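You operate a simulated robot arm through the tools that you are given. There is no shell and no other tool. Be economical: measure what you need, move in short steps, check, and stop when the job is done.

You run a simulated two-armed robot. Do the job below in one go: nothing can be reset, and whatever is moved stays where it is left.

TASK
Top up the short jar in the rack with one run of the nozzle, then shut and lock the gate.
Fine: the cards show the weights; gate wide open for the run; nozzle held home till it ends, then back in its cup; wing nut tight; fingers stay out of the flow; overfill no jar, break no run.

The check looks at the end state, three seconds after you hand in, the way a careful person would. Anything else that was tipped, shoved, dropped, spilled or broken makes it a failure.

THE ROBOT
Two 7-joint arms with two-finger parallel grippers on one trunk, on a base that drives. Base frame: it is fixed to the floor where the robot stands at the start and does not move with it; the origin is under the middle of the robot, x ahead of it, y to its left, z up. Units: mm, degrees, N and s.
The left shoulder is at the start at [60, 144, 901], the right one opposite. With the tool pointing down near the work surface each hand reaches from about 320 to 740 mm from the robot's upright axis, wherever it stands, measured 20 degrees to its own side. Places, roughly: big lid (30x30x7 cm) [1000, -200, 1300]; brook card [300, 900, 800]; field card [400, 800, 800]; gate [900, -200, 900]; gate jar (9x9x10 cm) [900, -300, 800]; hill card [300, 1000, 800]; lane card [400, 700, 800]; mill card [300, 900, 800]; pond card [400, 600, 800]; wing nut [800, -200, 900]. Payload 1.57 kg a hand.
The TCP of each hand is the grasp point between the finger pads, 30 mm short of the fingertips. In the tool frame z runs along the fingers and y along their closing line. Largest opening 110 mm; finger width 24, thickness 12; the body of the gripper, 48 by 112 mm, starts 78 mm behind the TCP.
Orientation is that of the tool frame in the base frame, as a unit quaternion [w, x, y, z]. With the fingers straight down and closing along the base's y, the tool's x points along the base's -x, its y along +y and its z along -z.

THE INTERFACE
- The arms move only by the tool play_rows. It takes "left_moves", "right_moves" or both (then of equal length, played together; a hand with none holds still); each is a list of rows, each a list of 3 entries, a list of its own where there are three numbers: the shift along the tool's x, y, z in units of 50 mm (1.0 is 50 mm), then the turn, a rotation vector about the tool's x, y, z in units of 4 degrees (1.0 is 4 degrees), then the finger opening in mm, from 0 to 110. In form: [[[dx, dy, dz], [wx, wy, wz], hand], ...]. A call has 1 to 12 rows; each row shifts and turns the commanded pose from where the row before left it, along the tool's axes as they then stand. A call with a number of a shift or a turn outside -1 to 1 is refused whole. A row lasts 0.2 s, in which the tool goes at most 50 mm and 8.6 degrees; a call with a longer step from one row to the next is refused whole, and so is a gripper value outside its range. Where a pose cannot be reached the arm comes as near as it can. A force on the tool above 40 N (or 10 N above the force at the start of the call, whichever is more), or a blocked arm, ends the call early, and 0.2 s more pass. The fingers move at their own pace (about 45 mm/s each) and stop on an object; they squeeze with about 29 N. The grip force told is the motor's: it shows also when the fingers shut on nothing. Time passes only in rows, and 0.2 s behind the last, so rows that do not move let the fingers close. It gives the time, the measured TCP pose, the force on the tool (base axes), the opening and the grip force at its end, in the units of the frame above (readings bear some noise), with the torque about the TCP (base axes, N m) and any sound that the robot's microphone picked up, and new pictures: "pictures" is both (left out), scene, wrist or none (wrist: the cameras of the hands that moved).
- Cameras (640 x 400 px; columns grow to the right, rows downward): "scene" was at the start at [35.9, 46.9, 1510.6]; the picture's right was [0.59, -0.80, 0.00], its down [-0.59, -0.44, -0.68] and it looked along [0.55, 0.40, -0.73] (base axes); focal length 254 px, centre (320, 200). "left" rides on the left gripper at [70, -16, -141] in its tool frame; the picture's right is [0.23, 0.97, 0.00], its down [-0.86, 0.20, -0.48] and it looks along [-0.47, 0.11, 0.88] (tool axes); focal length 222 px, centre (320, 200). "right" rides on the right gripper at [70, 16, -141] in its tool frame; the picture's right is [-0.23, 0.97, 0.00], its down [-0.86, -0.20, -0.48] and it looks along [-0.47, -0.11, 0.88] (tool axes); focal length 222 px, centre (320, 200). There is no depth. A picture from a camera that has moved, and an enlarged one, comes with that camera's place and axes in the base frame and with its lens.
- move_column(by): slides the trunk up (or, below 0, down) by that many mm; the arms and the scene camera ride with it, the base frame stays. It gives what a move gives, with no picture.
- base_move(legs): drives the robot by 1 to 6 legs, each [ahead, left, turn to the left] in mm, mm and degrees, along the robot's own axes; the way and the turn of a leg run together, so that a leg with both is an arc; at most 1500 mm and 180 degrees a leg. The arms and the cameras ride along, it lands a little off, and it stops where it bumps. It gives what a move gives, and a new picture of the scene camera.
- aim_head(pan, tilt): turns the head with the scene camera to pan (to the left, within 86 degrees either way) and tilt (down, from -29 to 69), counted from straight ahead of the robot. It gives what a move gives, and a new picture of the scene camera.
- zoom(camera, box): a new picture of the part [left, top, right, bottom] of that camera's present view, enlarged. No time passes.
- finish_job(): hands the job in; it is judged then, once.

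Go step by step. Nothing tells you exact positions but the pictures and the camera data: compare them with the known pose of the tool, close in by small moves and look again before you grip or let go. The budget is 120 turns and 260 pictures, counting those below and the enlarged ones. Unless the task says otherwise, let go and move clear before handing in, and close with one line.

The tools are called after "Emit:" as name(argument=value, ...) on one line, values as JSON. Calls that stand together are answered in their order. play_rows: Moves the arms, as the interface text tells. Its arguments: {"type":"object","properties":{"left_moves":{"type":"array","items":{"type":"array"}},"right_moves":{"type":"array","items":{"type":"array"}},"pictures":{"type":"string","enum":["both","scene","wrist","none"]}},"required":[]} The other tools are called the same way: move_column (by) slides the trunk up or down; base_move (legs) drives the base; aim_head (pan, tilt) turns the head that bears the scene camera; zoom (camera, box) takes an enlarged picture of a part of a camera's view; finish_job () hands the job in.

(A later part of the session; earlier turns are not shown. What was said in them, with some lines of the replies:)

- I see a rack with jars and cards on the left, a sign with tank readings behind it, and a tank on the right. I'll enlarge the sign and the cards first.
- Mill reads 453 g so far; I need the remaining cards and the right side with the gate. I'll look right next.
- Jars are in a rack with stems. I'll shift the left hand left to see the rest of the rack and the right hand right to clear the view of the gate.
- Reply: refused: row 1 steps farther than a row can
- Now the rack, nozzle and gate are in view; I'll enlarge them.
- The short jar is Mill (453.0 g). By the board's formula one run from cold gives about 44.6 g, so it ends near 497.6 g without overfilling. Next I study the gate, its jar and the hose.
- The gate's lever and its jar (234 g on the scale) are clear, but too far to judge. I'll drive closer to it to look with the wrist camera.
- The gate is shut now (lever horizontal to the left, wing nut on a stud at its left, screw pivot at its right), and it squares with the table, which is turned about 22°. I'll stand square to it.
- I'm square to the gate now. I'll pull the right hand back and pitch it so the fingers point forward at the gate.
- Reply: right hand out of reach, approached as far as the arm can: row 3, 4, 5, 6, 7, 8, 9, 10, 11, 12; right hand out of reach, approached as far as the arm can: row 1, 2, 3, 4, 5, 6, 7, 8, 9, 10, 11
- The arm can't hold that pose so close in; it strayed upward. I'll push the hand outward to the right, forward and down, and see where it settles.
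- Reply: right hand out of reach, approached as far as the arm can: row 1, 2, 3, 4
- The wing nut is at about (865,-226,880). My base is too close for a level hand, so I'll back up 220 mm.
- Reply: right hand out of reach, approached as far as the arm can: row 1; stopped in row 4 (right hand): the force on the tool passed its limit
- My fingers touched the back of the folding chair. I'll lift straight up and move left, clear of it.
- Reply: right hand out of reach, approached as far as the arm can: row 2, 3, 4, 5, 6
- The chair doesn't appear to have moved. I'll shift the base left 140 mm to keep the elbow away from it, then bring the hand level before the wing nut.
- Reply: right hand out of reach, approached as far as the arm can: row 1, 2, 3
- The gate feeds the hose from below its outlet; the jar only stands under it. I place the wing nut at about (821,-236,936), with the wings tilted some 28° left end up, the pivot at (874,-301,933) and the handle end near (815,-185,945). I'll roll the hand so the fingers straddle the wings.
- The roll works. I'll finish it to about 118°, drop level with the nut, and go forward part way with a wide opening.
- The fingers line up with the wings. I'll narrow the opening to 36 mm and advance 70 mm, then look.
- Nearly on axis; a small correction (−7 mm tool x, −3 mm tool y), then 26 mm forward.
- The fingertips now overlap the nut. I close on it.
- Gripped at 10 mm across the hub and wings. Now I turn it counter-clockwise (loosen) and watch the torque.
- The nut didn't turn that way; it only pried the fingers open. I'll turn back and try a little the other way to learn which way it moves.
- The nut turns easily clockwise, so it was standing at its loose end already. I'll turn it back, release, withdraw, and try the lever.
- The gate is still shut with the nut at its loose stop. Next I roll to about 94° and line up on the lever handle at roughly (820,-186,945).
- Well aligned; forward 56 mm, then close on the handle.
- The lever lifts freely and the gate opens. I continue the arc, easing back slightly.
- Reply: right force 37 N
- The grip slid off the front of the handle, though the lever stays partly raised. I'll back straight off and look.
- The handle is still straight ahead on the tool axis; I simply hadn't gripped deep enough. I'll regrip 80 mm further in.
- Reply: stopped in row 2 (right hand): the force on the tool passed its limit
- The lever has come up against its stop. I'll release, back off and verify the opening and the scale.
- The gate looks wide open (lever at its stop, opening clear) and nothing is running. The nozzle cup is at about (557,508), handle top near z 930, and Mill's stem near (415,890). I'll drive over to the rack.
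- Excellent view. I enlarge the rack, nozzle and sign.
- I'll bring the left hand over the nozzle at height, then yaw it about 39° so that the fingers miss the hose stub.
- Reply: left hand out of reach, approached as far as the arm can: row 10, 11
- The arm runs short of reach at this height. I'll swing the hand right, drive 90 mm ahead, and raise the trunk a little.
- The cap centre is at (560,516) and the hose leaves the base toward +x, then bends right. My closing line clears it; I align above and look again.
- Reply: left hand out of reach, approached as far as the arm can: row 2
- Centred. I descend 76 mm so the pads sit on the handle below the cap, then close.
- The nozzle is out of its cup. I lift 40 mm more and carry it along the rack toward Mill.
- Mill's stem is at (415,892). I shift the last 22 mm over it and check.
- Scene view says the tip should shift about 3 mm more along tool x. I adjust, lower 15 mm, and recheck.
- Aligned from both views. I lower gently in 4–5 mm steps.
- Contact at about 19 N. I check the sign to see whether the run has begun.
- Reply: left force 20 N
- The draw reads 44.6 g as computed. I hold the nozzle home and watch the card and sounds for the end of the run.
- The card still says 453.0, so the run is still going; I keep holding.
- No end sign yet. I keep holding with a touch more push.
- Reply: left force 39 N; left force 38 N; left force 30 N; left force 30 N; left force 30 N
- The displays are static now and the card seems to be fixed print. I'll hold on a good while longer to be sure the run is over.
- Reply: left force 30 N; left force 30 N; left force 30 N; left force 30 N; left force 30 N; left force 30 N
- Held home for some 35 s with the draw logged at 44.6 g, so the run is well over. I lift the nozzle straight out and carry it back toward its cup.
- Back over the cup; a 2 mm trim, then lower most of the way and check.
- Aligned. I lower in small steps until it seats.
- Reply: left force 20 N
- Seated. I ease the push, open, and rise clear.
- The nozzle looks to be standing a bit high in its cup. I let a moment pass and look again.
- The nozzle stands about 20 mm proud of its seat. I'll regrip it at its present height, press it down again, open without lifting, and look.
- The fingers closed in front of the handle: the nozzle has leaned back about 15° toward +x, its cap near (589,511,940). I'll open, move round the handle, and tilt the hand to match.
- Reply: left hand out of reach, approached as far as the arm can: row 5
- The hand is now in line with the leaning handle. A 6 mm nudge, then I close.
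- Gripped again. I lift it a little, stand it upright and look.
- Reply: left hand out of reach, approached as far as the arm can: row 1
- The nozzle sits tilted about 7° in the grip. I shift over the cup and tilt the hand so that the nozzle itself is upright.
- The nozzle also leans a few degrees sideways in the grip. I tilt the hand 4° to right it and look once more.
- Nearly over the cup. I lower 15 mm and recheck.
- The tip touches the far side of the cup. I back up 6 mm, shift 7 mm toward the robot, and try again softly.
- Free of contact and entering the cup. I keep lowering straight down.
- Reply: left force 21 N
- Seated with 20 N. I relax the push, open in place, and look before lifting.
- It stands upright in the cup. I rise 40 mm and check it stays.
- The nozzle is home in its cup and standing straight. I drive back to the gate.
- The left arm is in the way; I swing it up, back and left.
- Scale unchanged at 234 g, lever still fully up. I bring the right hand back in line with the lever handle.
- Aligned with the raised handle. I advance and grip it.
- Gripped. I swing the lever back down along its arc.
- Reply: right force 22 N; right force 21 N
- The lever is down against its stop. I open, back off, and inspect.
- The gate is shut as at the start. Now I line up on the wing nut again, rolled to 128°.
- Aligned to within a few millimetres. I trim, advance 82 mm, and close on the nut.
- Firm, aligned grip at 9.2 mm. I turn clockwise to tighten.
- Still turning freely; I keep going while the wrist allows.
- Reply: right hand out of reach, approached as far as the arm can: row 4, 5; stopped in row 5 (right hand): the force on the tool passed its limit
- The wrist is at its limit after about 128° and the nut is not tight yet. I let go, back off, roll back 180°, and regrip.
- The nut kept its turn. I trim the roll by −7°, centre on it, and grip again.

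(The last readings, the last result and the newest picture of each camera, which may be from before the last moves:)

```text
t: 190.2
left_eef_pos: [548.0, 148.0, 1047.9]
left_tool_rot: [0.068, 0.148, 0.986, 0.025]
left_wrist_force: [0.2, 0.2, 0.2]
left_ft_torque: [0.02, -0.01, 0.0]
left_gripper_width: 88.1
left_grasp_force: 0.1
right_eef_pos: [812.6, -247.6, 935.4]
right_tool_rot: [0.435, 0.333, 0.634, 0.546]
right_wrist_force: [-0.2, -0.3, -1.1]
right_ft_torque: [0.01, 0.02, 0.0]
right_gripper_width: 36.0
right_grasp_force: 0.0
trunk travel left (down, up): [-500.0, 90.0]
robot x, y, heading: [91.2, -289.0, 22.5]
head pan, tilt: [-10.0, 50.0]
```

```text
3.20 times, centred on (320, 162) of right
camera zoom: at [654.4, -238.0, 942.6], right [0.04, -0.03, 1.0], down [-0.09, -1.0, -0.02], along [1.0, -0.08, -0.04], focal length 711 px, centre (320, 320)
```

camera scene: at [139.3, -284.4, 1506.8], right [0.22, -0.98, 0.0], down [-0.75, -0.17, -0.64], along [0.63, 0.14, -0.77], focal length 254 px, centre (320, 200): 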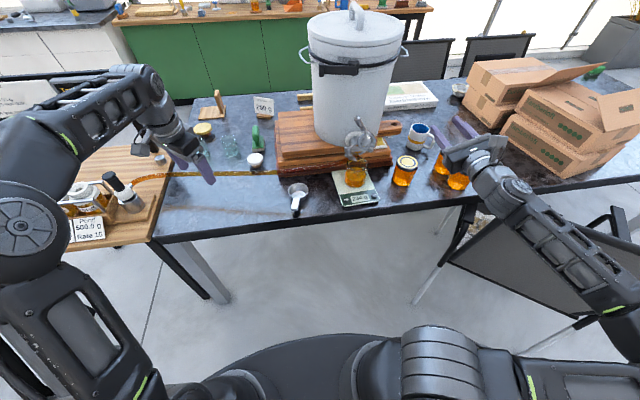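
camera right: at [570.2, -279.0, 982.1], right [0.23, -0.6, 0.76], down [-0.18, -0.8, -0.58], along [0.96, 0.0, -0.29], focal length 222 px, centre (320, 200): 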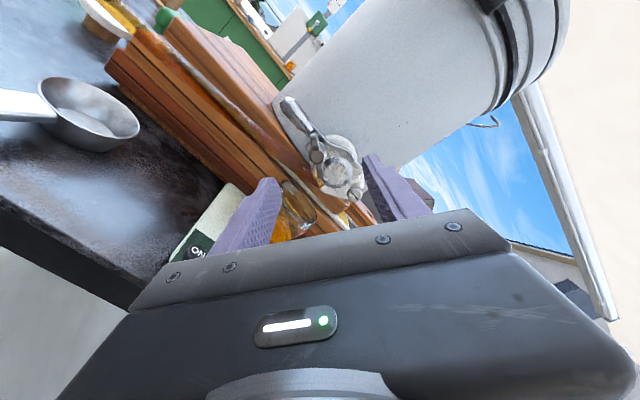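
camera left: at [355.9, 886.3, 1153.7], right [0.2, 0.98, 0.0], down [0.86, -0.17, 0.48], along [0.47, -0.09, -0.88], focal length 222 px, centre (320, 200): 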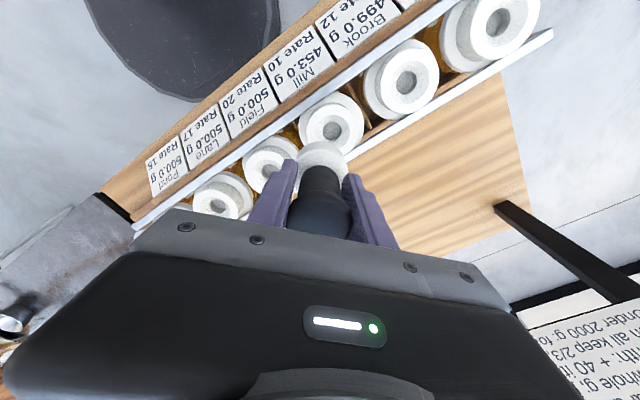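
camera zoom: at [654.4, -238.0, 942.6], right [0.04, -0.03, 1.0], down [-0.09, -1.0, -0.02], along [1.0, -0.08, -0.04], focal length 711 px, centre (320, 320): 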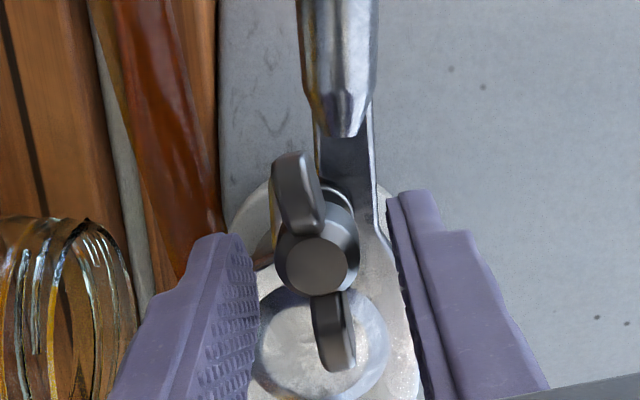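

Emit:
play_rows(right_moves=[[[0, 0, 0], [0, 0, 0], 18], [[0, 0, 0], [0, 0, 0], 0], [[0, 0, 0], [0, 0, 0], 0], [[0, 0, 0], [0, 0, 0], 0], [[0, 0, 0], [0, 0, 1], 0], [[0, 0, 0], [0, 0, 1], 0], [[0, 0, 0], [0, 0, 1], 0], [[0, 0, 0], [0, 0, 1], 0], [[0, 0, 0], [0, 0, 1], 0], [[0, 0, 0], [0, 0, 1], 0]], pictures="none")

Emit:
play_rows(right_moves=[[[0, 0, 0], [0, 0, 1], 0], [[0, 0, 0], [0, 0, 1], 0], [[0, 0, 0], [0, 0, 1], 0], [[0, 0, 0], [0, 0, 1], 0], [[0, 0, 0], [0, 0, 1], 0], [[0, 0, 0], [0, 0, 1], 0], [[0, 0, 0], [0, 0, 1], 0], [[0, 0, 0], [0, 0, 1], 0]], pictures="none")

Emit:
zoom(camera="right", box=[220, 100, 420, 225])

```text
t: 192.4
left_eef_pos: [548.2, 148.3, 1048.6]
left_tool_rot: [0.069, 0.148, 0.986, 0.025]
left_wrist_force: [-0.2, 0.6, -0.4]
left_ft_torque: [-0.01, 0.0, 0.02]
left_gripper_width: 88.1
left_grasp_force: 0.0
right_eef_pos: [812.1, -247.7, 934.6]
right_tool_rot: [0.312, 0.457, 0.55, 0.625]
right_wrist_force: [-3.7, -2.9, -5.7]
right_ft_torque: [-0.58, -1.04, 0.33]
right_gripper_width: 14.9
right_grasp_force: 31.2
trunk travel left (down, up): [-500.0, 90.0]
robot x, y, heading: [89.4, -288.7, 22.6]
head pan, tilt: [-10.0, 50.0]
```

```text
t: 194.2
left_eef_pos: [547.6, 148.9, 1049.2]
left_tool_rot: [0.07, 0.148, 0.986, 0.025]
left_wrist_force: [-0.5, 0.0, 0.3]
left_ft_torque: [-0.02, 0.01, 0.01]
left_gripper_width: 87.9
left_grasp_force: 0.0
right_eef_pos: [813.2, -247.2, 934.3]
right_tool_rot: [0.129, 0.591, 0.404, 0.686]
right_wrist_force: [0.6, -4.3, -13.0]
right_ft_torque: [-2.34, -2.8, 0.59]
right_gripper_width: 33.5
right_grasp_force: 41.6
trunk travel left (down, up): [-500.0, 90.0]
robot x, y, heading: [92.8, -286.6, 22.7]
head pan, tilt: [-10.0, 50.0]
```

```text
3.20 times, centred on (320, 162) of right
camera zoom: at [670.2, -268.2, 999.8], right [0.35, -0.77, 0.53], down [-0.27, -0.63, -0.73], along [0.9, 0.12, -0.43], focal length 711 px, centre (320, 320)
```

zoom: 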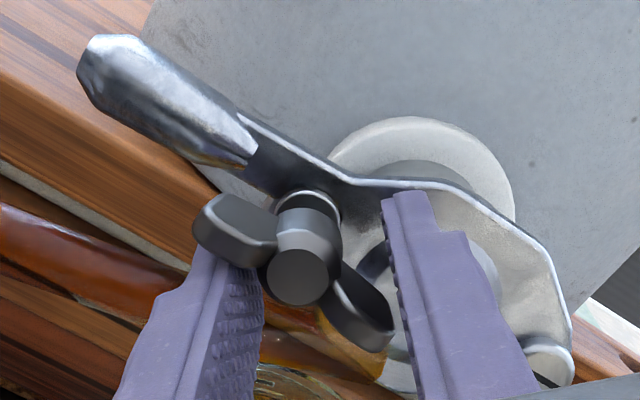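

The nut now resists over 3 N·m, so it is tight. I unload, open, and back off to inspect.

Emit:
play_rows(right_moves=[[[0, 0, 0], [0, 0, -1], 20], [[0, 0, 0], [0, 0, -1], 50], [[0, 0, 0], [0, 0, 0], 60], [[0, 0, 0], [0, 0, 0], 60], [[0, 0, 0], [0, 0, 0], 60], [[0, 0, -0.8], [0, 0, 0], 60], [[0, 0, -1], [0, 0, 0], 60], [[0, 0, -1], [0, 0, 0], 60], [[0, 0, 0], [0, 0, 0], 60]], pictures="none")

Emit:
zoom(camera="scene", box=[318, 120, 398, 170])

Emit:
zoom(camera="right", box=[180, 75, 420, 225])

```text
t: 196.2
left_eef_pos: [546.5, 149.2, 1049.4]
left_tool_rot: [0.069, 0.149, 0.986, 0.024]
left_wrist_force: [-0.4, 0.7, -0.3]
left_ft_torque: [-0.02, 0.02, -0.02]
left_gripper_width: 87.8
left_grasp_force: 0.0
right_eef_pos: [685.5, -302.5, 938.3]
right_tool_rot: [0.175, 0.561, 0.445, 0.676]
right_wrist_force: [-1.0, 0.8, 0.7]
right_ft_torque: [-0.02, 0.01, 0.01]
right_gripper_width: 59.9
right_grasp_force: 0.1
trunk travel left (down, up): [-500.0, 90.0]
robot x, y, heading: [87.2, -291.0, 22.2]
head pan, tilt: [-10.0, 50.0]
```

```text
8.00 times, centred on (358, 145) of scene
camera zoom: at [139.6, -283.8, 1506.8], right [0.22, -0.98, 0.0], down [-0.75, -0.17, -0.64], along [0.63, 0.14, -0.77], focal length 2030 px, centre (16, 640)
```

zoom: 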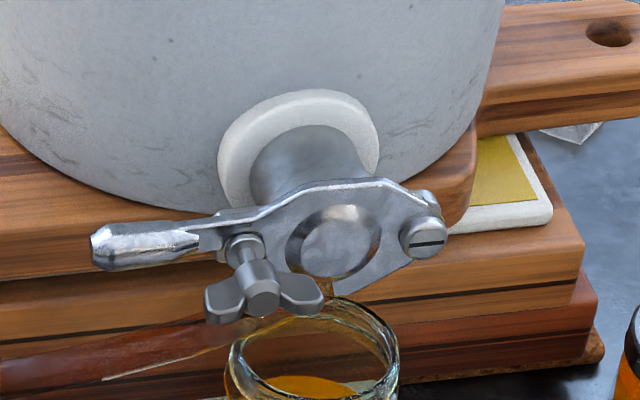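

```text
2.67 times, centred on (300, 150) of right
camera zoom: at [538.7, -316.9, 998.2], right [0.32, -0.7, 0.64], down [-0.23, -0.71, -0.66], along [0.92, 0.07, -0.39], focal length 592 px, centre (373, 333)
```

zoom: 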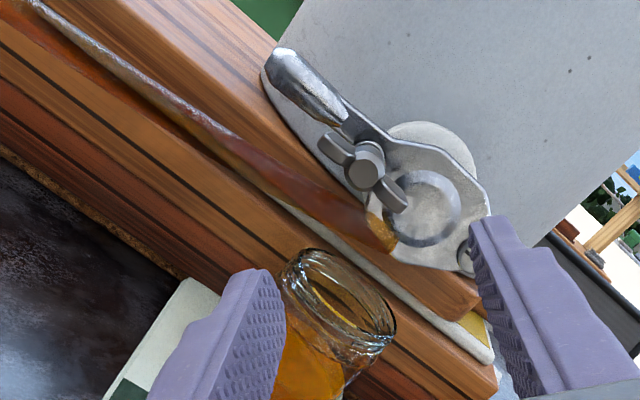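

The gate is shut and the nut tight. A last look at the nozzle, rack and surroundings while I withdraw.

Emit:
base_move(legs=[[-150, 0, 0]])

Emit:
aim_head(pan=18, tilt=38)

Emit:
zoom(camera="scene", box=[140, 100, 400, 260])

```text
t: 197.6
left_eef_pos: [409.1, 89.4, 1049.5]
left_tool_rot: [0.07, 0.148, 0.986, 0.026]
left_wrist_force: [0.0, -0.4, 0.8]
left_ft_torque: [0.02, -0.02, 0.0]
left_gripper_width: 88.1
left_grasp_force: 0.0
right_eef_pos: [546.6, -361.6, 940.6]
right_tool_rot: [0.175, 0.562, 0.444, 0.676]
right_wrist_force: [-0.9, 0.0, -0.5]
right_ft_torque: [-0.03, 0.04, 0.03]
right_gripper_width: 59.9
right_grasp_force: 0.1
trunk travel left (down, up): [-500.0, 90.0]
robot x, y, heading: [-50.1, -344.7, 22.7]
head pan, tilt: [-10.0, 50.0]
camera scene: at [-0.2, -342.1, 1506.9], right [0.22, -0.98, 0.0], down [-0.75, -0.17, -0.64], along [0.63, 0.14, -0.77], focal length 254 px, centre (320, 200)
```

scene: 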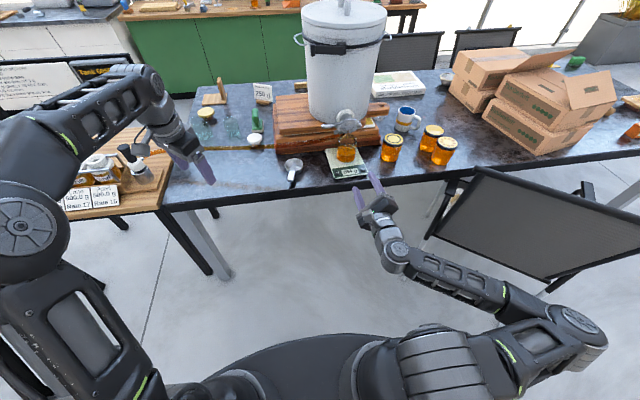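

```text
t: 198.5
left_eef_pos: [409.2, 90.4, 1048.7]
left_tool_rot: [0.068, 0.149, 0.986, 0.025]
left_wrist_force: [-0.4, 0.1, -0.1]
left_ft_torque: [-0.01, 0.03, -0.02]
left_gripper_width: 88.1
left_grasp_force: 0.0
right_eef_pos: [547.6, -361.3, 937.9]
right_tool_rot: [0.177, 0.562, 0.443, 0.676]
right_wrist_force: [-0.3, 0.3, 0.2]
right_ft_torque: [-0.04, -0.02, -0.01]
right_gripper_width: 60.2
right_grasp_force: 0.1
trunk travel left (down, up): [-500.0, 90.0]
robot x, y, heading: [-47.2, -347.6, 22.2]
head pan, tilt: [18.0, 38.0]
camera scene: at [-8.4, -302.2, 1524.0], right [0.65, -0.76, 0.0], down [-0.47, -0.4, -0.79], along [0.6, 0.51, -0.62], focal length 254 px, centre (320, 200)
```

scene: 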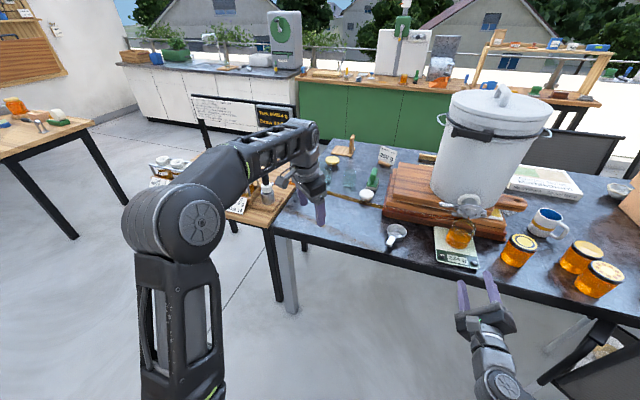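

```text
2.46 times, centred on (270, 180) of scene
camera zoom: at [-8.4, -302.2, 1524.0], right [0.65, -0.76, 0.0], down [-0.47, -0.4, -0.79], along [0.6, 0.51, -0.62], focal length 625 px, centre (443, 249)
```

zoom: 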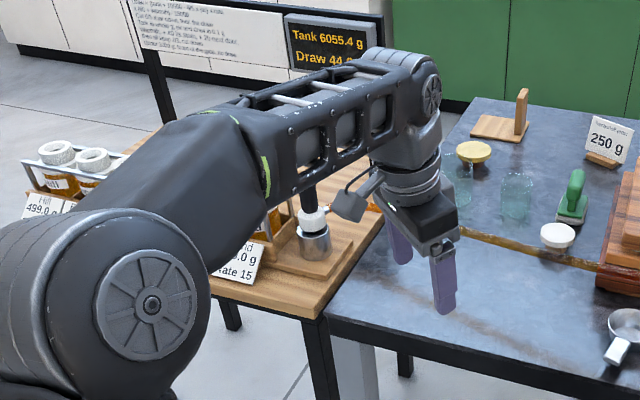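

The nozzle stands upright in its cup, the tank still reads 6055.4 g, the gate is shut with the nut tight, and both hands are clear. I hand in.

Emit:
finish_job()

```text
The job is handed in.
```

I topped up Mill, the short jar, with one 44.6 g run, which should bring it from 453.0 g to 497.6 g; its card still reads 453.0 g. The nozzle is upright in its cup, the gate is shut, and the wing nut is tight. Two slips: the nozzle leaned over on the first try at its cup and had to be re-seated, and the right hand brushed the folding chair's back without visibly moving it.
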